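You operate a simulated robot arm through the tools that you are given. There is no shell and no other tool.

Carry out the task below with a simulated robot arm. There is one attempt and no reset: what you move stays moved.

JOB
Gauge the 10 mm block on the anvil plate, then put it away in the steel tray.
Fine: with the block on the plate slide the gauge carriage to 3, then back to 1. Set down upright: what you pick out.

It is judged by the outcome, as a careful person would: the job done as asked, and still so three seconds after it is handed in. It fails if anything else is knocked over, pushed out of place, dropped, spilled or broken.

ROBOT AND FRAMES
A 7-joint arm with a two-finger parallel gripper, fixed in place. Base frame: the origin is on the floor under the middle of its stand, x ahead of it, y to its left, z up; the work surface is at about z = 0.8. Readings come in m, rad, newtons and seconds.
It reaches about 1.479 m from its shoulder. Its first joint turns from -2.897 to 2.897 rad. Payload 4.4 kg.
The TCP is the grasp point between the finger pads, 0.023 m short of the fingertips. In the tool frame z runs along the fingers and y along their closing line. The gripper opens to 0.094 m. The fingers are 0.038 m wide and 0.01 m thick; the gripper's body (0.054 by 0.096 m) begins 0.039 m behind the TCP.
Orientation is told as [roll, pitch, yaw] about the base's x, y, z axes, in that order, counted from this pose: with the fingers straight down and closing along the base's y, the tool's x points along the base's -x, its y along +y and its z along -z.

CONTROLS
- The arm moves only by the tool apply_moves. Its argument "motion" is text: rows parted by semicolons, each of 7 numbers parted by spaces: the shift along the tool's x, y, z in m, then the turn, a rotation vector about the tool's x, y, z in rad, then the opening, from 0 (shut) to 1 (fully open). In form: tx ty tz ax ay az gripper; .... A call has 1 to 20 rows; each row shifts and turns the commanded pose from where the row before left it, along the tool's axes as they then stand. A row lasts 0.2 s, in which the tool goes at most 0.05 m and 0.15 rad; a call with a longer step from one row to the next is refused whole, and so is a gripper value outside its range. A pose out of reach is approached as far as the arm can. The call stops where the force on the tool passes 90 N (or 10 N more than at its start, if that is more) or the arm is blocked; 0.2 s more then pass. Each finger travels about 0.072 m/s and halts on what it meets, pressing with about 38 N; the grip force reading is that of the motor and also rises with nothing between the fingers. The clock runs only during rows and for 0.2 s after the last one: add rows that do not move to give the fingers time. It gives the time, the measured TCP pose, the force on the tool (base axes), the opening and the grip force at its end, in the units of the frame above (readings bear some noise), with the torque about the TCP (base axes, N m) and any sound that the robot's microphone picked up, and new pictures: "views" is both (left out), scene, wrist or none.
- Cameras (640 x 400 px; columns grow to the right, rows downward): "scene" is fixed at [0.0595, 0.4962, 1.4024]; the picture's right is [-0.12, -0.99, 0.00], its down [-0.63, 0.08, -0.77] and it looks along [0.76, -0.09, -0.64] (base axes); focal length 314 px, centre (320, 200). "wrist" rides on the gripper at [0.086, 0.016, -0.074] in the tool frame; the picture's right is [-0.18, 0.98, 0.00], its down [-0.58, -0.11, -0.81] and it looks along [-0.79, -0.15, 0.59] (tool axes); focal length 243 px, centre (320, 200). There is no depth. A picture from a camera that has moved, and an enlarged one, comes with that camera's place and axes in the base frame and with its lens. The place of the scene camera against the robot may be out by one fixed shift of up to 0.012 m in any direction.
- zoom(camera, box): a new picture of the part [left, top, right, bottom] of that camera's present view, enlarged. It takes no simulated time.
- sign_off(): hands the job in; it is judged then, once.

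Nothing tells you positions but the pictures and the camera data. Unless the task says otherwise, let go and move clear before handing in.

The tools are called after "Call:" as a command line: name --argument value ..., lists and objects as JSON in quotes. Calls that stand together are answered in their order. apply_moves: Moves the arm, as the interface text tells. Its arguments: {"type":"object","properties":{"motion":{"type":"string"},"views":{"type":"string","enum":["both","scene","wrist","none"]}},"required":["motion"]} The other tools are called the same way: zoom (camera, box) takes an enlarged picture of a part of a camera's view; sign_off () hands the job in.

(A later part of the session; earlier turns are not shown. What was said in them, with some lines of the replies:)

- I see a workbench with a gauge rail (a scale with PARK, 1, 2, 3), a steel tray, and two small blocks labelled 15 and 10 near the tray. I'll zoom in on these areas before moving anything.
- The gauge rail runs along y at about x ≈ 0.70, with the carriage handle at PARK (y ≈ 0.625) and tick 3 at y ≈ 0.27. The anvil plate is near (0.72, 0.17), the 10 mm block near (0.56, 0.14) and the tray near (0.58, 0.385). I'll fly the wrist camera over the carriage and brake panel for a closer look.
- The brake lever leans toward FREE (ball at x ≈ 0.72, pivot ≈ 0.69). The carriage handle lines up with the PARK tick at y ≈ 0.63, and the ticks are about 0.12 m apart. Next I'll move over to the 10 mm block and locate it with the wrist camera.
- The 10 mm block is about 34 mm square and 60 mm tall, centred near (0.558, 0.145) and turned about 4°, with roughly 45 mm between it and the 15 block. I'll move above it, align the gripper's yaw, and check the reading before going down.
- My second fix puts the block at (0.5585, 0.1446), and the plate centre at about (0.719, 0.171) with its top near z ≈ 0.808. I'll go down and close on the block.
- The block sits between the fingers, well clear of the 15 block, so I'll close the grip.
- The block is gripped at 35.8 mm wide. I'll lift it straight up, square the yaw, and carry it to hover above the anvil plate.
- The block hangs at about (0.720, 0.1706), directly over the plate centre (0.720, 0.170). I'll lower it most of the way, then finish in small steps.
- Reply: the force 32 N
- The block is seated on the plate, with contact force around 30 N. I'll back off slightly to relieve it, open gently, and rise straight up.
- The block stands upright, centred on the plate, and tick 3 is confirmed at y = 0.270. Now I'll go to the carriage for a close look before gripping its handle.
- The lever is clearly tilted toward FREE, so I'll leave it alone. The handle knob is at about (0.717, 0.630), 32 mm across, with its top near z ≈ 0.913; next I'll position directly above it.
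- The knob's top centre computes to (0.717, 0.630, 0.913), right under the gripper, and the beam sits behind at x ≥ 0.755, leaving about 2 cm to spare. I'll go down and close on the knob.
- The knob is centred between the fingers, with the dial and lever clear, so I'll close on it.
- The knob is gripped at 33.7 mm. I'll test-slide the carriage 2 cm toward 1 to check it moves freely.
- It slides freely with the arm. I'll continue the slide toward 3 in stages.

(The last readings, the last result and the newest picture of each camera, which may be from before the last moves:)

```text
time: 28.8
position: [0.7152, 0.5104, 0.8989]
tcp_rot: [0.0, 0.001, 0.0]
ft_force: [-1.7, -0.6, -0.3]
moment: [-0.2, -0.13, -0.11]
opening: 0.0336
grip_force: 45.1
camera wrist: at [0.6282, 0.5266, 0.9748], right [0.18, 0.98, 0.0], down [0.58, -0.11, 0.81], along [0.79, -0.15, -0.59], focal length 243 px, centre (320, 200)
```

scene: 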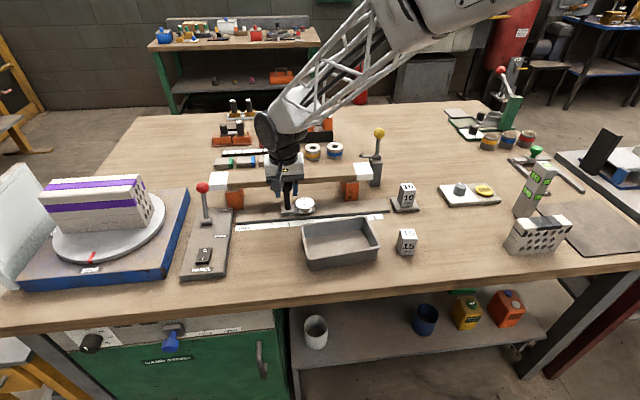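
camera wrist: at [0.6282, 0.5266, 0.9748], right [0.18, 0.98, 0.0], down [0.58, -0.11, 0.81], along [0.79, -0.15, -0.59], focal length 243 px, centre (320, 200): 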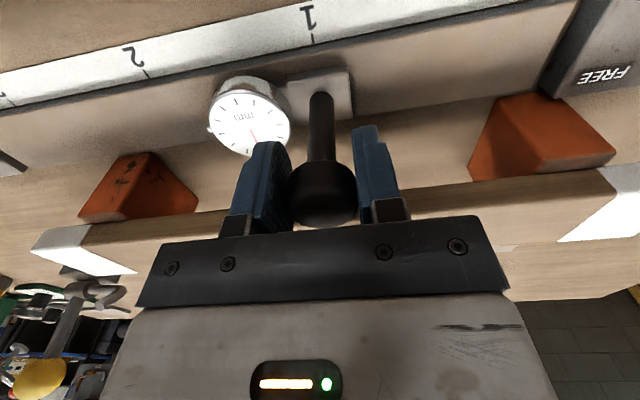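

At y = 0.510 tick 1 sits in exactly the spot where PARK was, so the carriage tracks the arm. I'll continue on to 3.

Call:
apply_moves --motion "0 -0.01 0 0 0 0 0; 0 -0.018 0 0 0 0 0; 0 -0.018 0 0 0 0 0; 0 -0.018 0 0 0 0 0; 0 -0.018 0 0 0 0 0; 0 -0.018 0 0 0 0 0; 0 -0.018 0 0 0 0 0; 0 -0.018 0 0 0 0 0; 0 -0.018 0 0 0 0 0; 0 -0.018 0 0 0 0 0; 0 -0.018 0 0 0 0 0; 0 -0.018 0 0 0 0 0; 0 0 0 0 0 0 0" --views "both"

Call:
zoom --camera "scene" --box '[330, 130, 450, 240]'

Call:
zoom --camera "wrist" --box '[100, 0, 400, 200]'

```text
time: 31.6
position: [0.7144, 0.3014, 0.9002]
tcp_rot: [0.0, -0.004, 0.0]
ft_force: [-33.2, 0.5, 25.1]
moment: [-0.28, -0.23, 0.01]
opening: 0.0339
grip_force: 44.7
camera wrist: at [0.6284, 0.3179, 0.9747], right [0.18, 0.98, 0.0], down [0.58, -0.11, 0.81], along [0.79, -0.15, -0.59], focal length 243 px, centre (320, 200)
```

scene: 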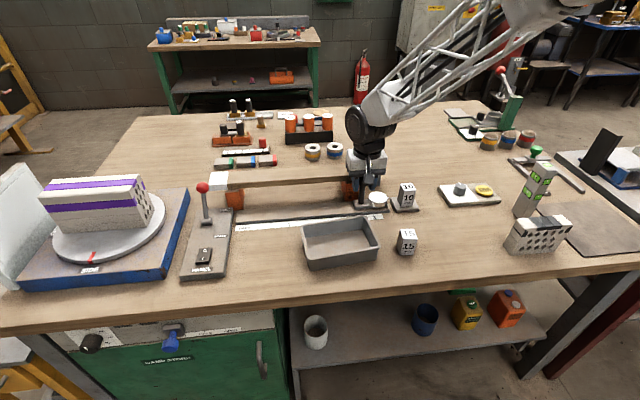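
wrist: 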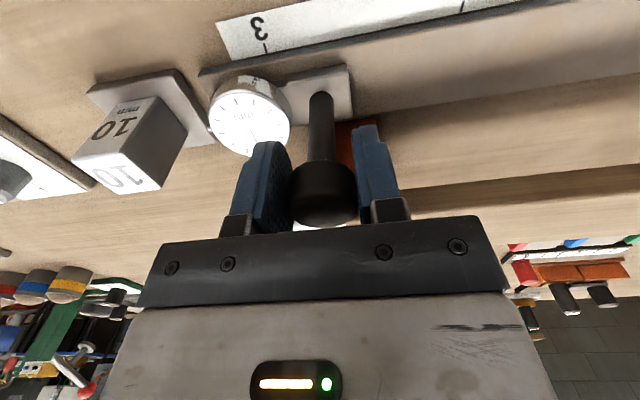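

```text
3.64 times, centred on (390, 185) of scene
camera zoom: at [0.0595, 0.4962, 1.4024], right [-0.12, -0.99, 0.0], down [-0.63, 0.08, -0.77], along [0.76, -0.09, -0.64], focal length 1142 px, centre (66, 254)
```

zoom: 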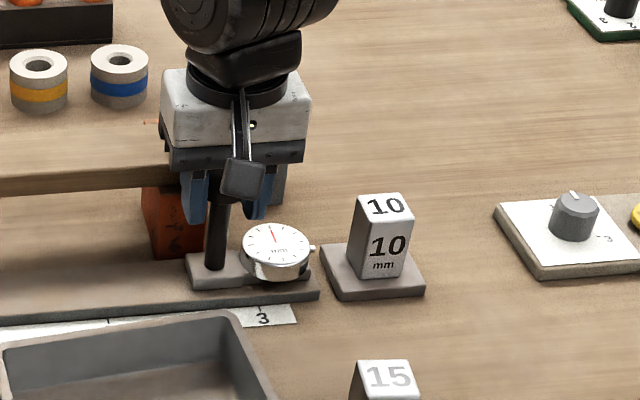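

```text
2.00 times, centred on (250, 100) of wrist
camera zoom: at [0.6284, 0.3179, 0.9747], right [0.18, 0.98, 0.0], down [0.58, -0.11, 0.81], along [0.79, -0.15, -0.59], focal length 485 px, centre (460, 400)
```

zoom: 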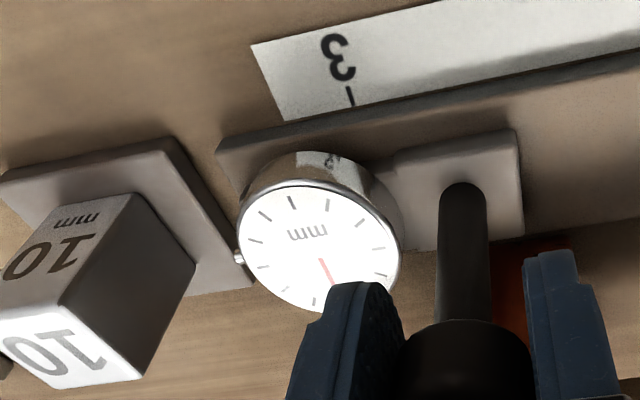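

The carriage is at y ≈ 0.30 and still tracking, but a side force of about −33 N in x and +25 N in z has built up. I'll pause and check whether the arm is binding on the rail guide or touching something before going on.

Call:
apply_moves --motion "0.0008 0 -0.0005 0 0 0 0; 0 0 0 0 0 0 0" --views "none"

Call:
zoom --camera "wrist" --box '[260, 90, 640, 300]'

Call:
zoom --camera "scene" --box '[200, 140, 400, 220]'

```text
time: 32.2
position: [0.7132, 0.302, 0.9005]
tcp_rot: [0.0, -0.001, 0.0]
ft_force: [16.6, -0.1, 4.6]
moment: [-0.36, -0.06, -0.07]
opening: 0.0336
grip_force: 45.1
```

```text
1.68 times, centred on (450, 195) of wrist
camera zoom: at [0.6284, 0.3182, 0.9747], right [0.18, 0.98, 0.0], down [0.58, -0.11, 0.81], along [0.79, -0.15, -0.59], focal length 409 px, centre (101, 208)
```

zoom: 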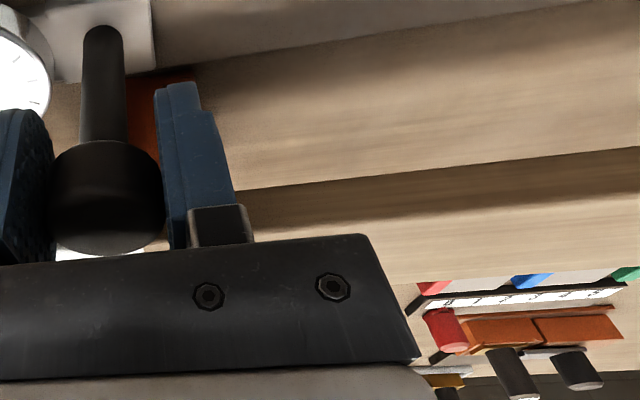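

```text
3.20 times, centred on (300, 180) of scene
camera zoom: at [0.0595, 0.4962, 1.4024], right [-0.12, -0.99, 0.0], down [-0.63, 0.08, -0.77], along [0.76, -0.09, -0.64], focal length 1005 px, centre (384, 264)
```

zoom: 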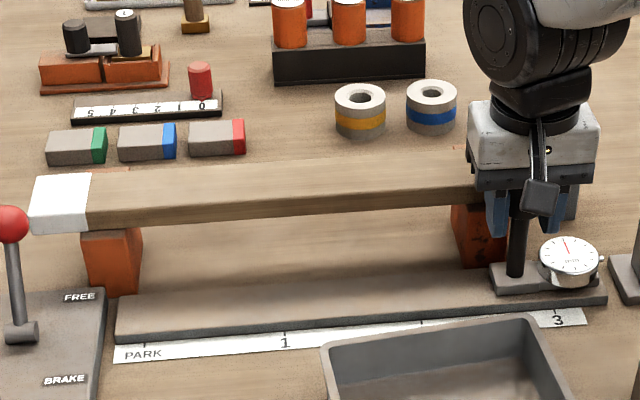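

The force flips sign with a 0.8 mm correction, so it's only the stiff grip against the rail guide and not a collision; the beam and posts haven't moved. I'll trim that out and finish the last 32 mm to tick 3.

Call:
apply_moves --motion "-0.0003 -0.006 0 0 0 0 0; 0 -0.008 0 0 0 0 0; 0.0001 -0.008 0 0 0 0 0; 0 -0.006 0 0 0 0 0; 0 -0.003 0 0 0 0 0; 0 0 0 0 0 0 0; 0 0 0 0 0 0 0" --views "both"

Call:
zoom --camera "wrist" --box '[200, 0, 440, 160]'

Call:
zoom --camera "scene" --box '[340, 140, 440, 230]'

```text
time: 33.8
position: [0.7147, 0.2713, 0.9008]
tcp_rot: [0.0, -0.001, 0.0]
ft_force: [42.3, -2.2, -8.0]
moment: [-0.23, 0.42, -0.01]
opening: 0.0337
grip_force: 44.9
camera wrist: at [0.6279, 0.2876, 0.9749], right [0.18, 0.98, 0.0], down [0.58, -0.11, 0.81], along [0.79, -0.15, -0.59], focal length 243 px, centre (320, 200)
```

scene: 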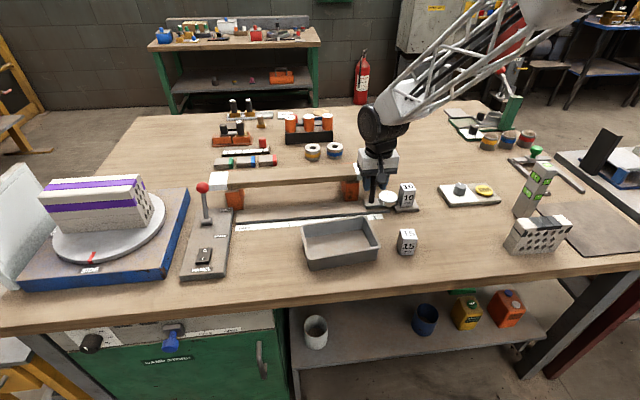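
wrist: 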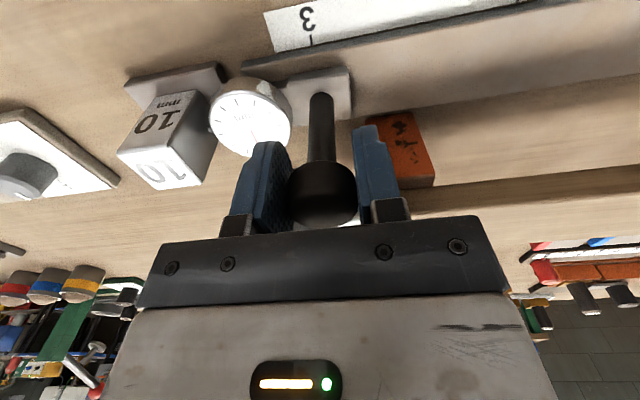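

```text
2.50 times, centred on (320, 80) of wrist
camera zoom: at [0.6279, 0.2876, 0.9749], right [0.18, 0.98, 0.0], down [0.58, -0.11, 0.81], along [0.79, -0.15, -0.59], focal length 606 px, centre (320, 500)
```

zoom: 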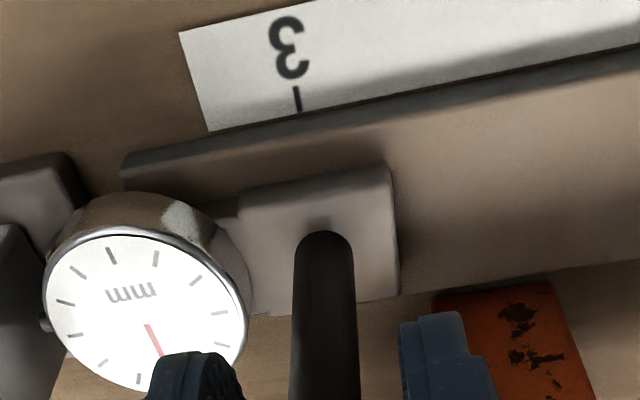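

```text
4.44 times, centred on (390, 185) of scene
camera zoom: at [0.0595, 0.4962, 1.4024], right [-0.12, -0.99, 0.0], down [-0.63, 0.08, -0.77], along [0.76, -0.09, -0.64], focal length 1396 px, centre (9, 267)
```

zoom: 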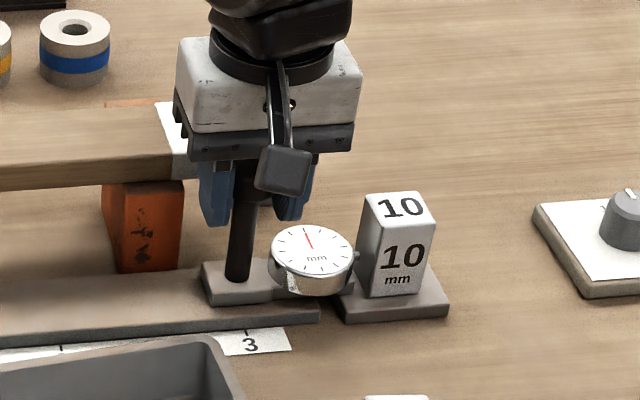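

Tick 3 lines up within about 1 mm and the dial stem is beside the block, which is undisturbed. I'll move the last millimetre and trim the sideways load.

Call:
apply_moves --motion "-0.0006 0 0 0 0 0 0; 0 -0.0005 0 0 0 0 0; 0 -0.0005 0 0 0 0 0; 0 0 0 0 0 0 0; 0 0 0 0 0 0 0; 0 0 0 0 0 0 0" --views "both"

Call:
zoom --camera "wrist" --box '[100, 0, 340, 200]'

Call:
zoom --camera "wrist" --box '[270, 10, 370, 80]'

Call:
zoom --camera "scene" --box '[360, 170, 430, 220]'

```text
time: 35.2
position: [0.7139, 0.269, 0.9007]
tcp_rot: [0.0, 0.0, 0.001]
ft_force: [-4.2, 0.4, 16.8]
moment: [0.25, 0.11, 0.06]
opening: 0.0334
grip_force: 45.3
camera wrist: at [0.6279, 0.2866, 0.9749], right [0.18, 0.98, 0.0], down [0.58, -0.11, 0.81], along [0.79, -0.15, -0.59], focal length 243 px, centre (320, 200)
```

scene: 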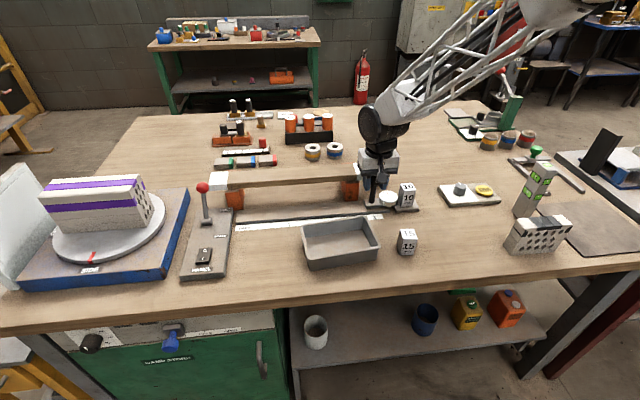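
wrist: 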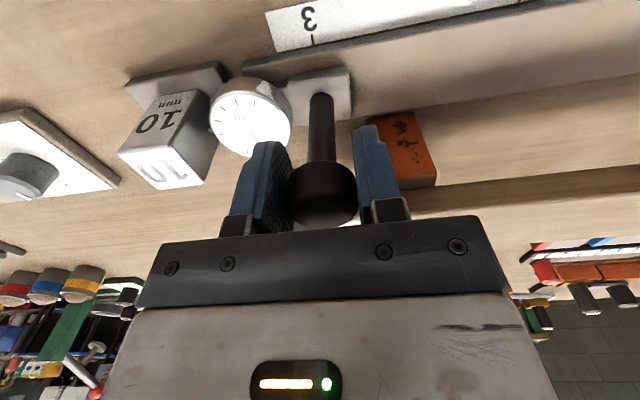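

```text
2.00 times, centred on (220, 100) of wrist
camera zoom: at [0.6279, 0.2866, 0.9749], right [0.18, 0.98, 0.0], down [0.58, -0.11, 0.81], along [0.79, -0.15, -0.59], focal length 485 px, centre (520, 400)
```

zoom: 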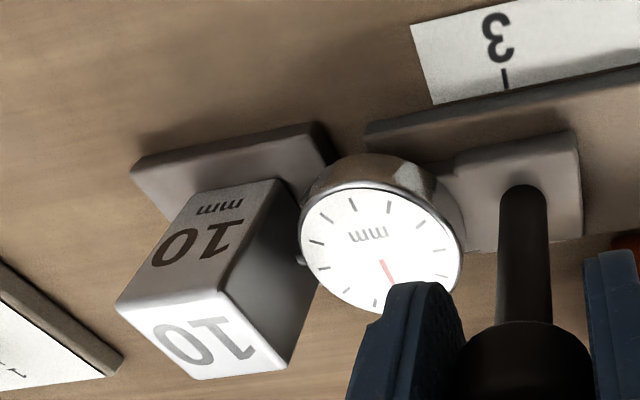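

```text
5.71 times, centred on (320, 45) of wrist
camera zoom: at [0.6279, 0.2866, 0.9749], right [0.18, 0.98, 0.0], down [0.58, -0.11, 0.81], along [0.79, -0.15, -0.59], focal length 1386 px, centre (320, 1086)
```

zoom: 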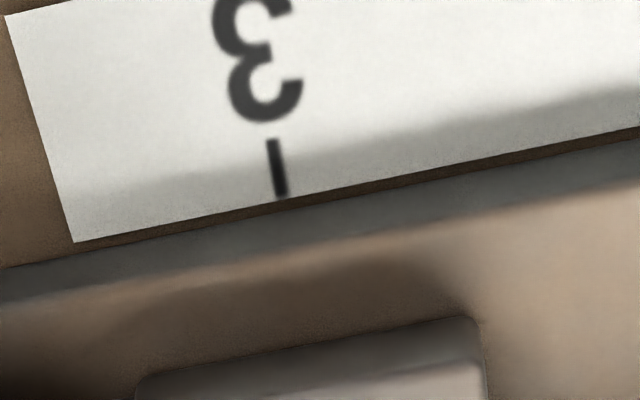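

```text
8.00 times, centred on (395, 195) of scene
camera zoom: at [0.0595, 0.4962, 1.4024], right [-0.12, -0.99, 0.0], down [-0.63, 0.08, -0.77], along [0.76, -0.09, -0.64], focal length 2513 px, centre (-280, 240)
```

zoom: 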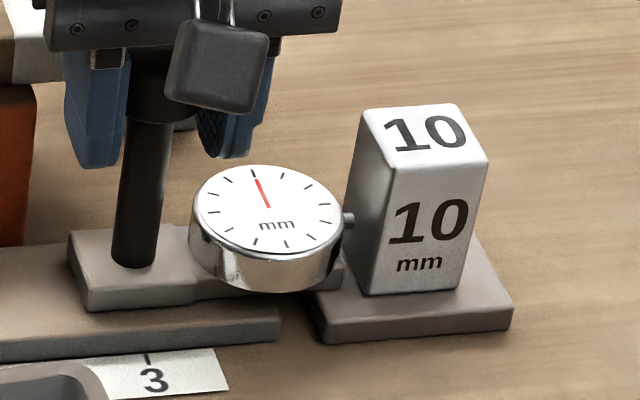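

The carriage is at 3 (tick in the same image position as PARK and 1 were), with the dial's stem at the block and the block undisturbed. Now I'll slide back to 1, which is +0.240 m.

Call:
apply_moves --motion "0 0.008 0 0 0 0 0; 0 0.018 0 0 0 0 0; 0 0.018 0 0 0 0 0; 0 0.018 0 0 0 0 0; 0 0.018 0 0 0 0 0; 0 0.018 0 0 0 0 0; 0 0.018 0 0 0 0 0; 0 0.018 0 0 0 0 0; 0 0.018 0 0 0 0 0; 0 0.018 0 0 0 0 0; 0 0.018 0 0 0 0 0; 0 0.018 0 0 0 0 0; 0 0.012 0 0 0 0 0; 0 0 0 0 0 0 0; 0 0 0 0 0 0 0" --views "both"

Call:
zoom --camera "wrist" --box '[270, 10, 370, 80]'

```text
time: 38.4
position: [0.7152, 0.4893, 0.8998]
tcp_rot: [0.0, 0.0, 0.0]
ft_force: [25.3, 0.7, -11.5]
moment: [-0.25, -0.07, 0.07]
opening: 0.0335
grip_force: 44.7
camera wrist: at [0.6282, 0.505, 0.9746], right [0.18, 0.98, 0.0], down [0.58, -0.11, 0.81], along [0.79, -0.15, -0.59], focal length 243 px, centre (320, 200)
```

scene: 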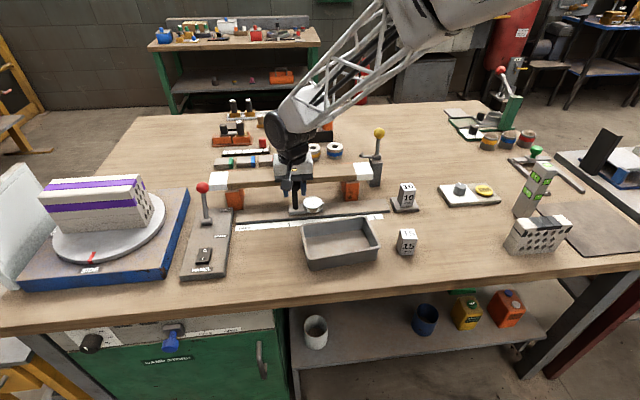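
wrist: 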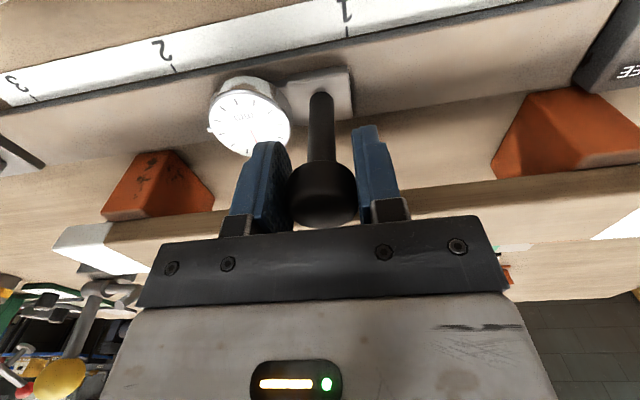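

```text
5.71 times, centred on (320, 45) of wrist
camera zoom: at [0.6282, 0.505, 0.9746], right [0.18, 0.98, 0.0], down [0.58, -0.11, 0.81], along [0.79, -0.15, -0.59], focal length 1386 px, centre (320, 1086)
```

zoom: 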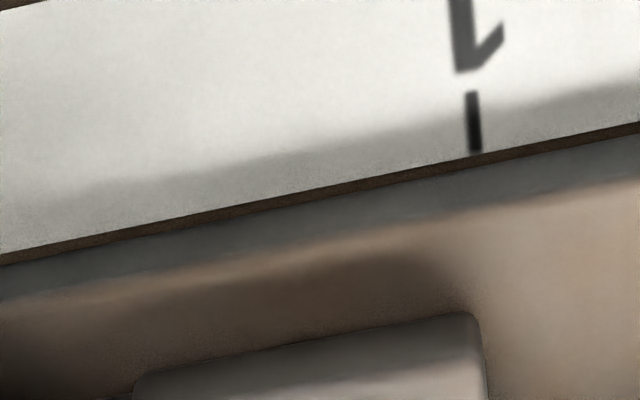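

Call:
apply_moves --motion "-0.0003 0.008 0 0 0 0 0; 0 0.008 0 0 0 0 0; 0 0.004 0 0 0 0 0; 0 0.002 0 0 0 0 0; 0 0 0 0 0 0 0; 0 0 0 0 0 0 0" --views "both"

Call:
zoom --camera "wrist" --box '[270, 10, 370, 80]'

```text
time: 39.8
position: [0.7142, 0.5101, 0.9006]
tcp_rot: [0.0, -0.001, 0.003]
ft_force: [-2.0, 1.2, -12.6]
moment: [0.22, 0.27, -0.09]
opening: 0.0337
grip_force: 45.0
camera wrist: at [0.6282, 0.5269, 0.9747], right [0.18, 0.98, 0.0], down [0.58, -0.11, 0.81], along [0.79, -0.15, -0.59], focal length 243 px, centre (320, 200)
```

scene: 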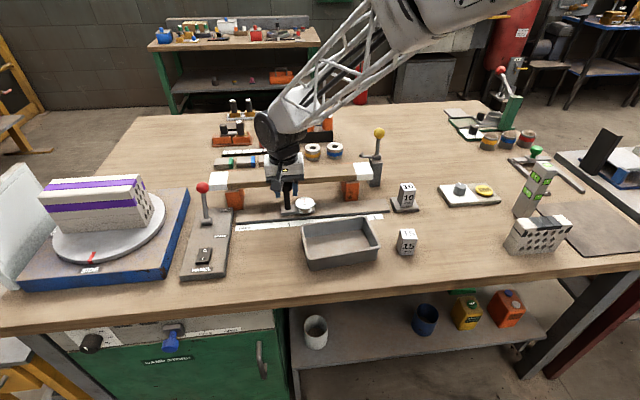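
wrist: 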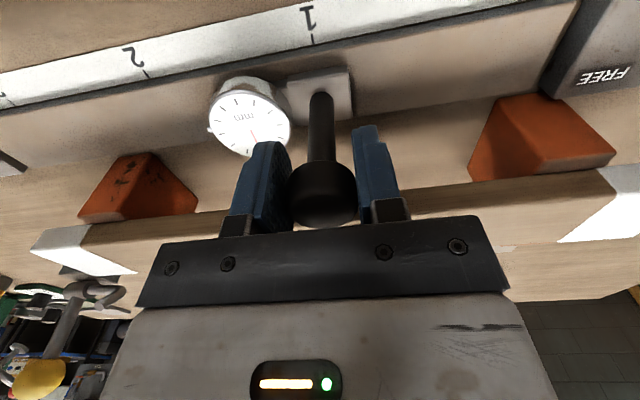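

```text
5.71 times, centred on (320, 45) of wrist
camera zoom: at [0.6282, 0.5269, 0.9747], right [0.18, 0.98, 0.0], down [0.58, -0.11, 0.81], along [0.79, -0.15, -0.59], focal length 1386 px, centre (320, 1086)
```

zoom: 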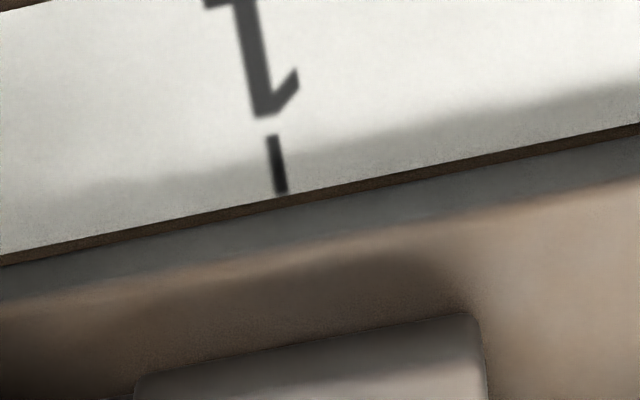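

The carriage is at 1, with the tick aligned the same as before. I'll release the knob, rise straight up, and check the carriage stays put.

Call:
apply_moves --motion "0 0 0 0 0 0 0.4; 0 0 0 0 0 0 0.5; 0 0 0 0 0 0 0.64; 0 0 0 0 0 0 0.64; 0 0 -0.02 0 0 0 0.64; 0 0 -0.04 0 0 0 0.64; 0 0 -0.045 0 0 0 0.64; 0.03 0 0 0 0 0 0.64; 0.04 0 0 0 0 0 0.64; 0.03 0 0 0 0 0 0.64; 0 0 0 0 0 0 0.64; 0 0 0 0 0 0 0.64" --views "both"

Call:
zoom --camera "scene" --box '[200, 150, 440, 290]'

Call:
zoom --camera "wrist" --box '[220, 20, 440, 180]'

```text
time: 42.4
position: [0.6135, 0.5111, 1.0042]
tcp_rot: [0.001, 0.001, 0.002]
ft_force: [0.1, 0.0, -0.1]
moment: [0.01, -0.03, -0.02]
opening: 0.0603
grip_force: 0.1
camera wrist: at [0.5272, 0.5269, 1.0788], right [0.18, 0.98, 0.0], down [0.58, -0.11, 0.81], along [0.79, -0.15, -0.59], focal length 243 px, centre (320, 200)
```

scene: 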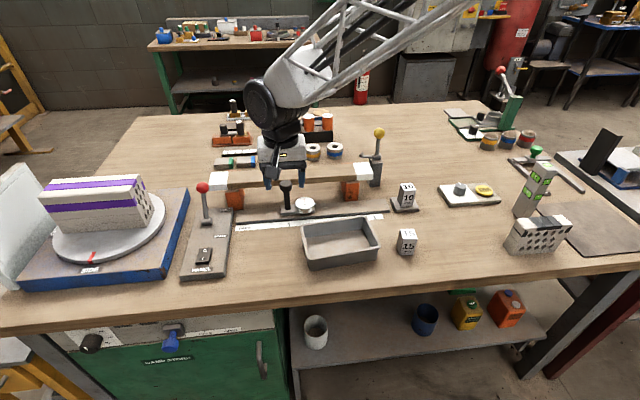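
wrist: 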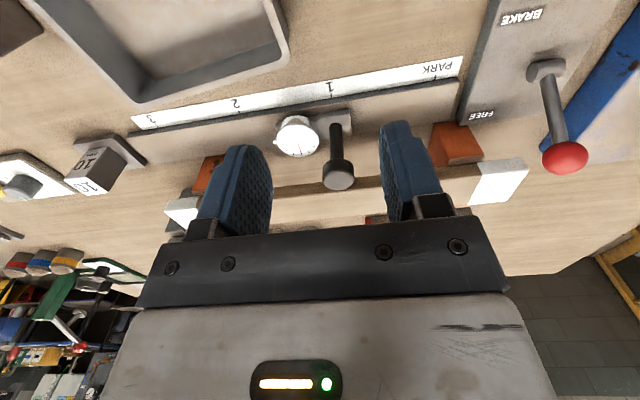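

```text
2.67 times, centred on (320, 220) of scene
camera zoom: at [0.0595, 0.4962, 1.4024], right [-0.12, -0.99, 0.0], down [-0.63, 0.08, -0.77], along [0.76, -0.09, -0.64], focal length 838 px, centre (320, 147)
```

zoom: 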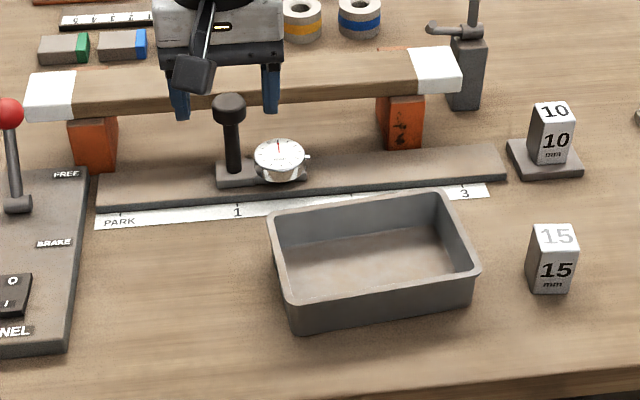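

```text
2.50 times, centred on (330, 100) of wrist
camera zoom: at [0.5272, 0.5269, 1.0788], right [0.18, 0.98, 0.0], down [0.58, -0.11, 0.81], along [0.79, -0.15, -0.59], focal length 606 px, centre (295, 450)
```

zoom: 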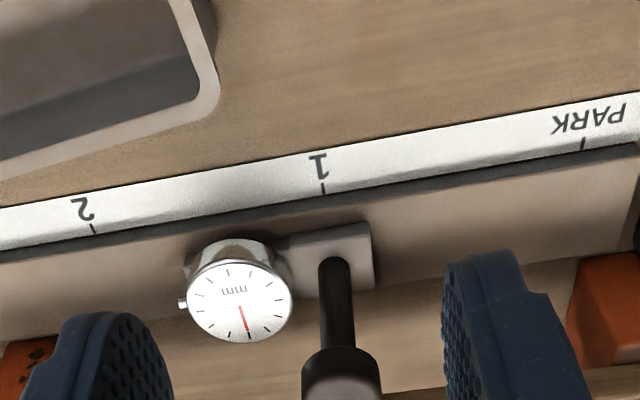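

The carriage rests at 1 and nothing else was disturbed. On the way back to the block I'll look at the tray to measure its interior.

Call:
apply_moves --motion "0.034 -0.0315 -0.007 0 0 0 0.64; 0.034 -0.0315 -0.007 0 0 0 0.64; 0.034 -0.0315 -0.007 0 0 0 0.64; 0.034 -0.0315 -0.007 0 0 0 0.64; 0 0 0 0 0 0 0.64; 0 0 0 0 0 0 0.64" --views "wrist"

Call:
zoom --camera "wrist" --box '[200, 40, 460, 200]'

```text
time: 43.8
position: [0.477, 0.3846, 1.0331]
tcp_rot: [0.0, -0.001, 0.0]
ft_force: [-0.3, -0.1, 0.1]
moment: [0.0, 0.02, 0.0]
opening: 0.0602
grip_force: 0.0
camera wrist: at [0.39, 0.4008, 1.1084], right [0.18, 0.98, 0.0], down [0.58, -0.11, 0.81], along [0.79, -0.15, -0.59], focal length 243 px, centre (320, 200)
```

wrist: 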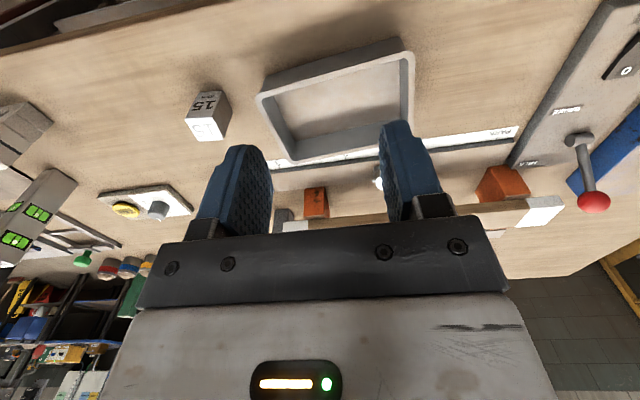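

```text
2.46 times, centred on (330, 120) of wrist
camera zoom: at [0.39, 0.4008, 1.1084], right [0.18, 0.98, 0.0], down [0.58, -0.11, 0.81], along [0.79, -0.15, -0.59], focal length 597 px, centre (295, 397)
```

zoom: 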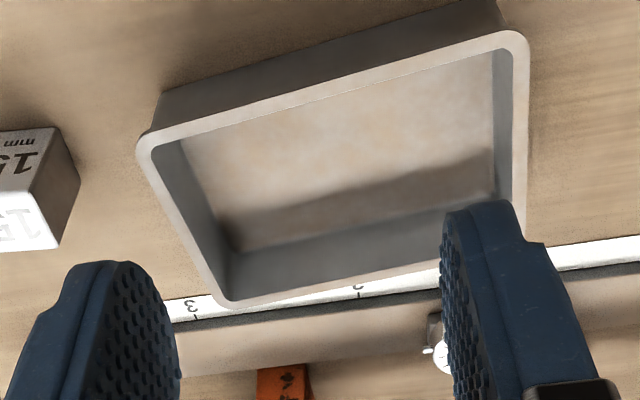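

The tray measures about 0.173 × 0.109 m at its rim (z ≈ 0.843), centred near (0.577, 0.390) and turned about +0.085 rad. Now I'll go back above the block on the plate.

Call:
apply_moves --motion "-0.03006 -0.0267 0.004 0 0 0 0.64; -0.03006 -0.0267 0.004 0 0 0 0.64; -0.03006 -0.0267 0.004 0 0 0 0.64; -0.03006 -0.0267 0.004 0 0 0 0.64; -0.03006 -0.0267 0.004 0 0 0 0.64; -0.03006 -0.0267 0.004 0 0 0 0.64; -0.03006 -0.0267 0.004 0 0 0 0.64; -0.03006 -0.0267 0.004 0 0 0 0.64; 0 0 0.03 0 0 0 0.64; 0 0 0.01 0 0 0 0.64; 0 0 0 0 0 0 0.64; 0 0 0 0 0 0 0.64" --views "both"

Call:
zoom --camera "wrist" --box '[220, 0, 440, 160]'

```text
time: 46.4
position: [0.721, 0.1711, 0.9596]
tcp_rot: [0.0, 0.0, -0.001]
ft_force: [-0.4, -0.5, 0.9]
moment: [-0.03, -0.02, 0.0]
opening: 0.0603
grip_force: 0.1
camera wrist: at [0.6346, 0.1877, 1.0353], right [0.18, 0.98, 0.0], down [0.58, -0.11, 0.81], along [0.79, -0.15, -0.59], focal length 243 px, centre (320, 200)
```

scene: 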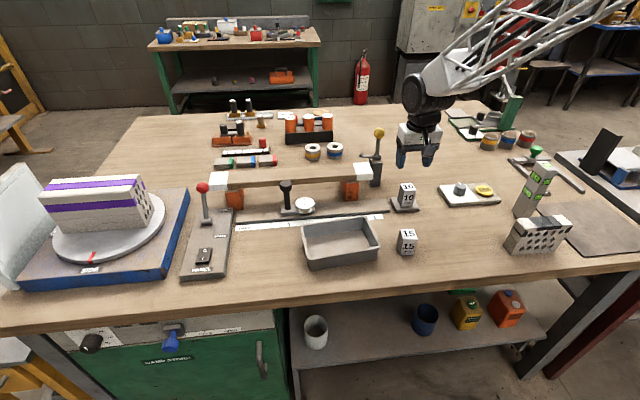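
wrist: 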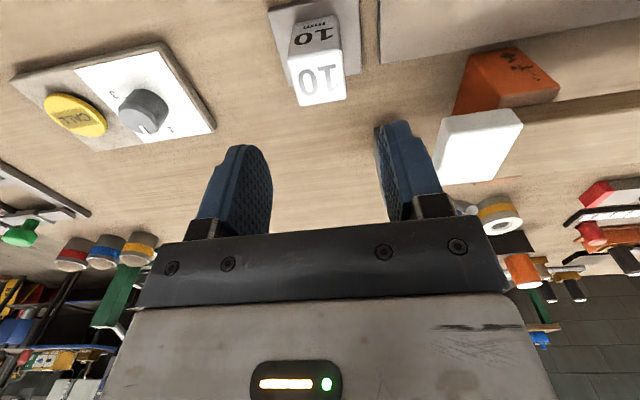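

```text
2.50 times, centred on (330, 80) of wrist
camera zoom: at [0.6346, 0.1877, 1.0353], right [0.18, 0.98, 0.0], down [0.58, -0.11, 0.81], along [0.79, -0.15, -0.59], focal length 606 px, centre (295, 500)
```

zoom: 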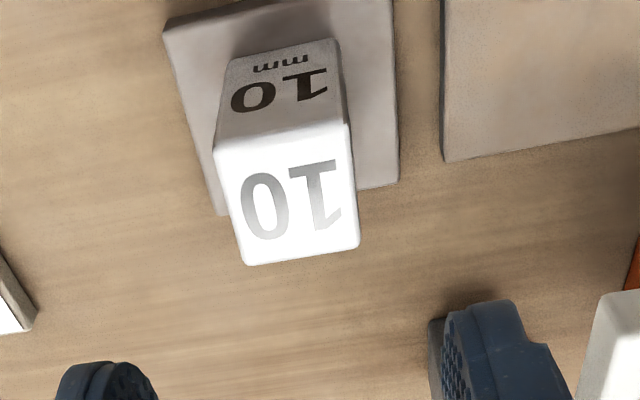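

The gripper is aligned with the block at (0.718, 0.1704). I'll go down and grip it.

Call:
apply_moves --motion "0.001 0 0.03 0 0 0 0.64; 0 0 0.03 0 0 0 0.64; 0 0 0.03 0 0 0 0.64; 0 0 0.014 0 0 0 0.64; 0 0 0.004 0 0 0 0.64; 0 0 0 0 0 0 0.64; 0 0 0 0 0 0 0.45; 0 0 0 0 0 0 0.2; 0 0 0 0 0 0 0; 0 0 0 0 0 0 0; 0 0 0 0 0 0 0" --views "both"

```text
time: 48.8
position: [0.7192, 0.1705, 0.853]
tcp_rot: [-0.001, -0.002, -0.001]
ft_force: [0.8, 1.5, -0.5]
moment: [-0.03, -0.06, 0.03]
opening: 0.0359
grip_force: 37.9
camera wrist: at [0.6332, 0.1867, 0.9272], right [0.18, 0.98, 0.0], down [0.58, -0.11, 0.81], along [0.79, -0.15, -0.59], focal length 243 px, centre (320, 200)
```

scene: 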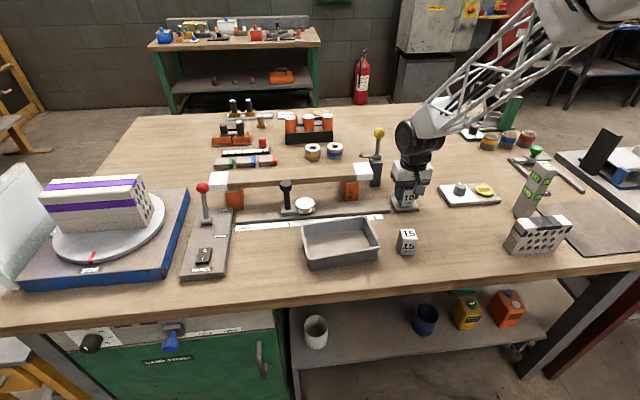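
wrist: 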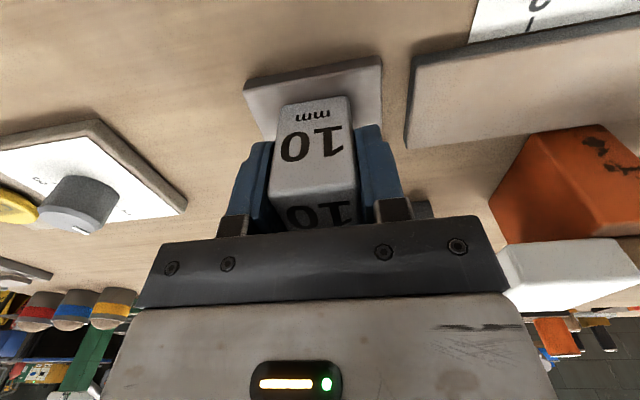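

The grip holds, 35.9 mm across. I'll lift, carry the block to above the tray centre and turn to match the tray.

Call:
apply_moves --motion "0 0 -0.01 0 0 0 0; 0 0 -0.03 0 0 0 0; 0 0 -0.035 0 0 0 0; 0 0 -0.035 0 0 0 0; 0.0237 0.0366 0 0 0 0 0; 0.0237 0.0366 0 0 0 0 0; 0.0237 0.0366 0 0 0 0 0; 0.0237 0.0366 0 0 0 0 0; 0.0237 0.0366 0 0 0 0 0; 0.0237 0.0366 0 0 0 0 0; 0 0 0 0 0 -0.085 0; 0 0 0 0 0 0 0; 0 0 0 0 0 0 0" --views "both"

Call:
zoom --camera "scene" --box '[280, 150, 440, 280]'

Call:
zoom --camera "wrist" --box '[160, 0, 480, 200]'

```text
time: 51.6
position: [0.5758, 0.3887, 0.9647]
tcp_rot: [0.001, 0.0, 0.085]
ft_force: [-0.4, 0.0, -3.1]
moment: [-0.02, 0.0, 0.02]
opening: 0.0357
grip_force: 37.9
camera wrist: at [0.4884, 0.3988, 1.0387], right [0.1, 1.0, 0.0], down [0.59, -0.06, 0.81], along [0.8, -0.08, -0.59], focal length 243 px, centre (320, 200)
```

scene: 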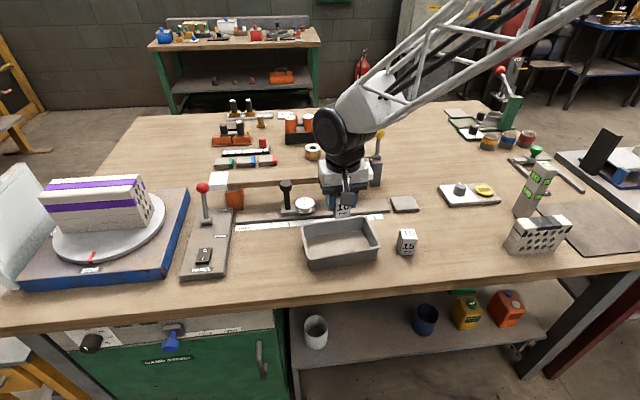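
wrist: 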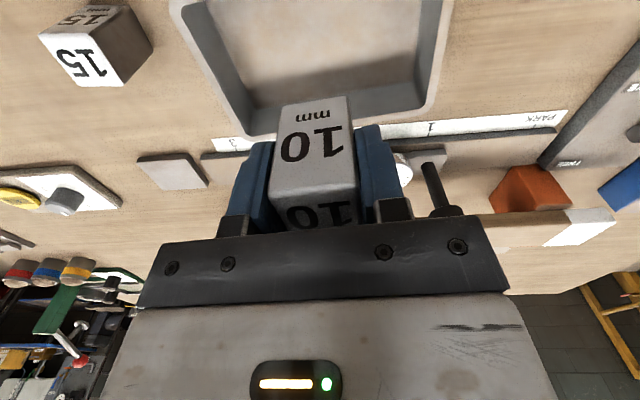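

```text
3.08 times, centred on (360, 215) of scene
camera zoom: at [0.0595, 0.4962, 1.4024], right [-0.12, -0.99, 0.0], down [-0.63, 0.08, -0.77], along [0.76, -0.09, -0.64], focal length 966 px, centre (197, 154)
```

zoom: 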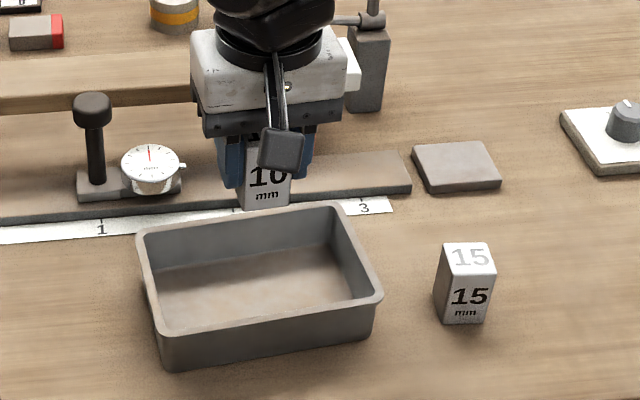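

```text
2.00 times, centred on (320, 100) of wrist
camera zoom: at [0.4884, 0.3988, 1.0387], right [0.1, 1.0, 0.0], down [0.59, -0.06, 0.81], along [0.8, -0.08, -0.59], focal length 485 px, centre (320, 400)
```

zoom: 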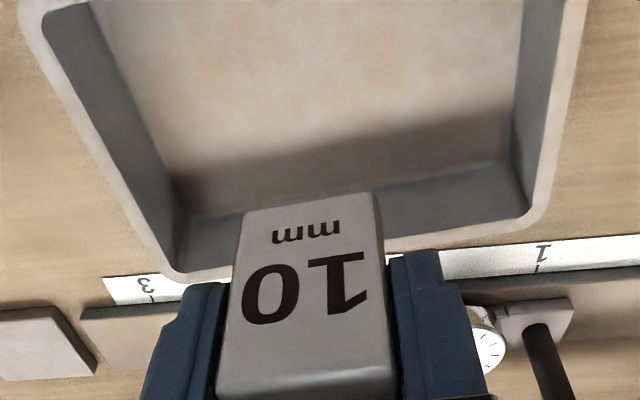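

The block hangs above the tray centre with a wide margin on every side. I'll lower it into the tray, fast at first, then in small steps until contact.

Call:
apply_moves --motion "0 0 0.03 0 0 0 0; 0 0 0.03 0 0 0 0; 0 0 0.025 0 0 0 0; 0 0 0.015 0 0 0 0; 0 0 0.006 0 0 0 0; 0 0 0 0 0 0 0; 0 0 0 0 0 0 0" --views "both"

Call:
zoom --camera "scene" --box '[280, 150, 440, 280]'

```text
time: 53.2
position: [0.5751, 0.3901, 0.8572]
tcp_rot: [0.001, 0.001, 0.088]
ft_force: [-0.3, 0.1, -3.8]
moment: [0.04, 0.0, -0.04]
opening: 0.0358
grip_force: 38.2
camera wrist: at [0.4886, 0.399, 0.9322], right [0.1, 1.0, 0.0], down [0.59, -0.06, 0.81], along [0.8, -0.08, -0.59], focal length 243 px, centre (320, 200)
```

scene: 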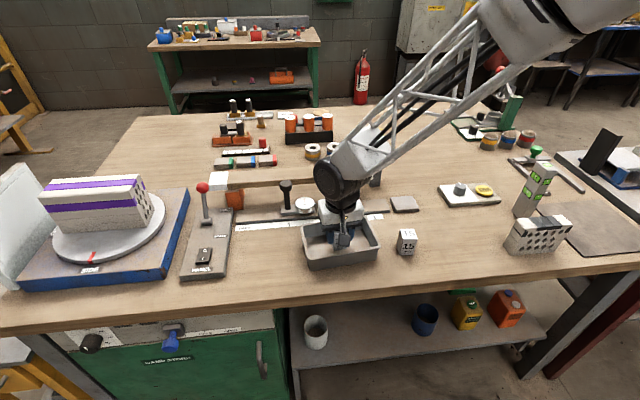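
wrist: 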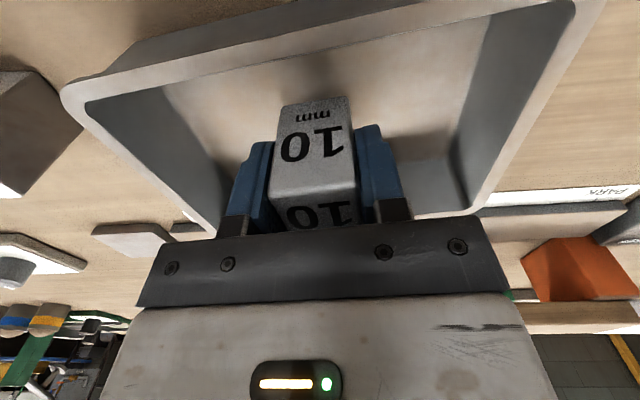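

```text
3.08 times, centred on (360, 215) of scene
camera zoom: at [0.0595, 0.4962, 1.4024], right [-0.12, -0.99, 0.0], down [-0.63, 0.08, -0.77], along [0.76, -0.09, -0.64], focal length 966 px, centre (197, 154)
```

zoom: 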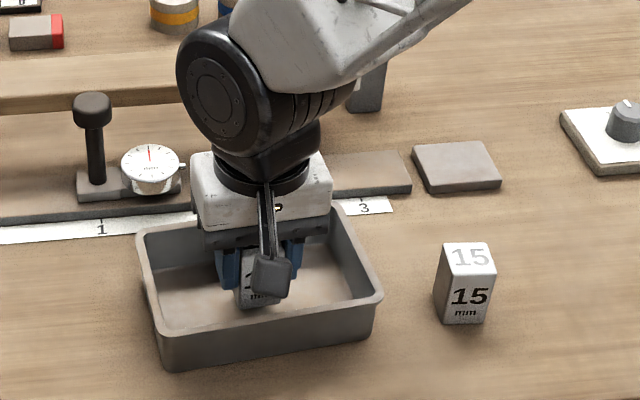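

Call:
apply_moves --motion "0 0 0.004 0 0 0 0; 0 0 0.004 0 0 0 0; 0 0 0 0 0 0 0" --views "none"

Call:
apply_moves --motion "0 0 0.0015 0 0 0 0; 0 0 0 0 0 0 0" --views "none"

Call:
apply_moves --motion "0 0 0.0015 0 0 0 0; 0 0 0 0 0 0 0" --views "none"

```text
time: 54.0
position: [0.5754, 0.3899, 0.8499]
tcp_rot: [-0.003, 0.001, 0.088]
ft_force: [0.8, 0.3, -2.9]
moment: [0.01, -0.02, 0.01]
opening: 0.0355
grip_force: 37.9
```

```text
time: 54.6
position: [0.5761, 0.3907, 0.848]
tcp_rot: [0.0, 0.0, 0.085]
ft_force: [0.2, 0.4, -2.3]
moment: [-0.02, 0.0, -0.01]
opening: 0.036
grip_force: 37.7
```

```text
time: 55.2
position: [0.5759, 0.3893, 0.8464]
tcp_rot: [0.001, 0.0, 0.086]
ft_force: [-0.7, -0.1, -2.3]
moment: [0.01, -0.02, -0.05]
opening: 0.0356
grip_force: 38.5
```

Call:
apply_moves --motion "0 0 0.0012 0 0 0 0; 0 0 0 0 0 0 0" --views "none"

Call:
apply_moves --motion "0 0 0.0012 0 0 0 0; 0 0 0 0 0 0 0" --views "wrist"

```text
time: 55.8
position: [0.5773, 0.389, 0.8454]
tcp_rot: [0.001, 0.0, 0.086]
ft_force: [-0.6, 0.1, -3.3]
moment: [0.02, 0.01, -0.01]
opening: 0.0359
grip_force: 38.0
```

```text
time: 56.4
position: [0.576, 0.3907, 0.8442]
tcp_rot: [0.0, 0.0, 0.084]
ft_force: [-2.0, -2.0, 5.3]
moment: [-0.12, 0.09, -0.02]
opening: 0.0356
grip_force: 37.4
camera wrist: at [0.4888, 0.3992, 0.9191], right [0.1, 1.0, 0.0], down [0.59, -0.06, 0.81], along [0.8, -0.08, -0.59], focal length 243 px, centre (320, 200)
```

wrist: 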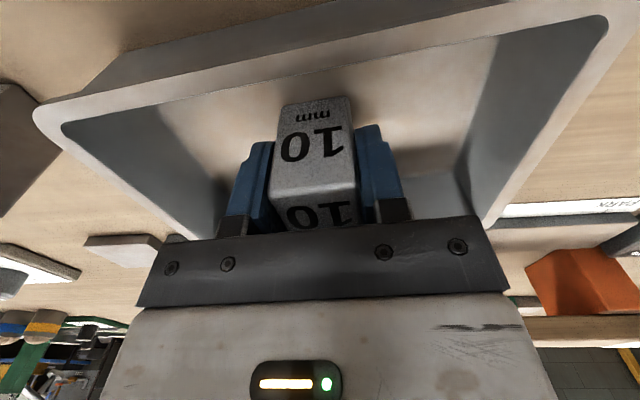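

Contact is made gently, with about 8 N on the tray floor. I'll open the fingers slowly and rise straight up.

Call:
apply_moves --motion "0 0 0 0 0 0 0.4; 0 0 0 0 0 0 0.45; 0 0 0 0 0 0 0.53; 0 0 0 0 0 0 0.62; 0 0 0 0 0 0 0.62; 0 0 -0.01 0 0 0 0.62; 0 0 -0.03 0 0 0 0.62; 0 0 -0.04 0 0 0 0.62; 0 0 -0.045 0 0 0 0.62; 0 0 -0.045 0 0 0 0.62; 0.04 0 -0.02 0 0 0 0.62; 0.04 0 -0.02 0 0 0 0.62; 0.04 0 -0.02 0 0 0 0.62; 0 0 0 0 0 0 0.62; 0 0 0 0 0 0 0.62" --views "both"

Call:
zoom --camera "scene" --box '[200, 150, 440, 290]'

Call:
zoom --camera "wrist" --box '[180, 20, 480, 200]'

```text
time: 59.6
position: [0.4529, 0.3816, 1.0748]
tcp_rot: [-0.001, -0.002, 0.086]
ft_force: [0.6, -0.3, -0.3]
moment: [0.03, 0.01, -0.01]
opening: 0.0581
grip_force: 0.1
camera wrist: at [0.3666, 0.3908, 1.1482], right [0.1, 1.0, 0.0], down [0.59, -0.06, 0.81], along [0.8, -0.08, -0.59], focal length 243 px, centre (320, 200)
```

scene: 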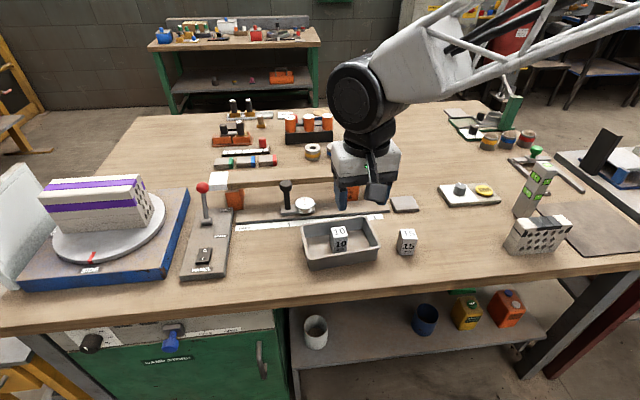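
wrist: 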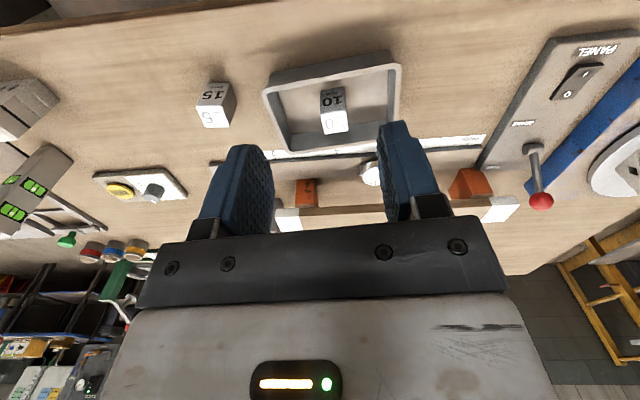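

```text
2.67 times, centred on (320, 220) of scene
camera zoom: at [0.0595, 0.4962, 1.4024], right [-0.12, -0.99, 0.0], down [-0.63, 0.08, -0.77], along [0.76, -0.09, -0.64], focal length 838 px, centre (320, 147)
```

zoom: 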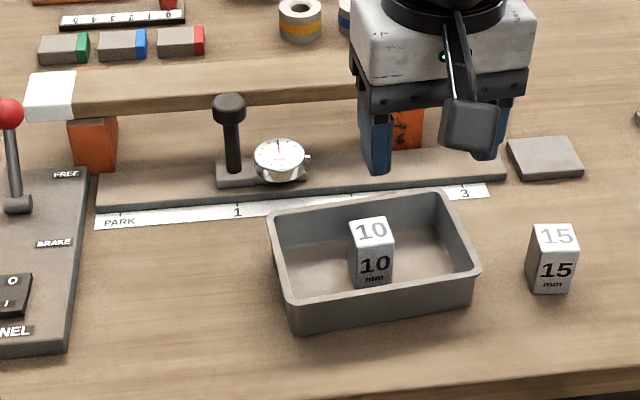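

```text
2.13 times, centred on (330, 110) of wrist
camera zoom: at [0.3666, 0.3908, 1.1482], right [0.1, 1.0, 0.0], down [0.59, -0.06, 0.81], along [0.8, -0.08, -0.59], focal length 518 px, centre (299, 392)
```

zoom: 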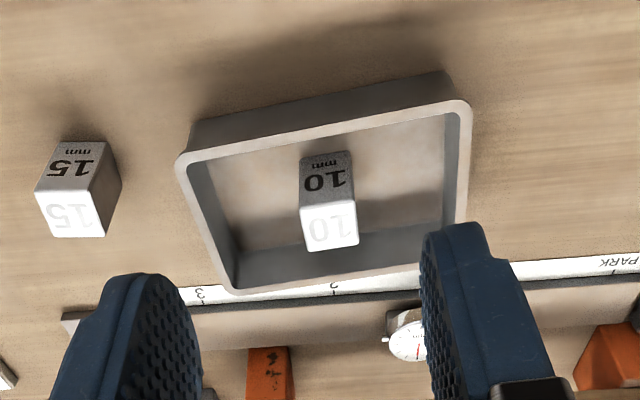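

The 10 mm block stands upright in the steel tray, the carriage rests at 1, and the plate is empty. The 15 block, lever and beam are where they started, and the gripper is open and clear, so I'm handing in.

Call:
sign_off

```text
The job is handed in.
```

The 10 mm block was gauged and is now standing upright in the steel tray; the job is handed in.

- **Gauging:** with the block on the anvil plate, I slid the carriage to 3 and then back to 1. It lined up with each tick to within about 1 mm, and it is resting at 1.
- **Block:** I set it down gently near the middle of the tray. In the last pictures it was upright and steady.
- **Everything else:** I didn't touch the brake lever, which was already at FREE. In the last pictures, the 15 mm block, the beam and the other items near the gauge are where they started. The gripper is open and clear of the bench.

While sliding, the grip pressed sideways against the rail guide by up to about 40 N. I trimmed that out, and it moved nothing else.
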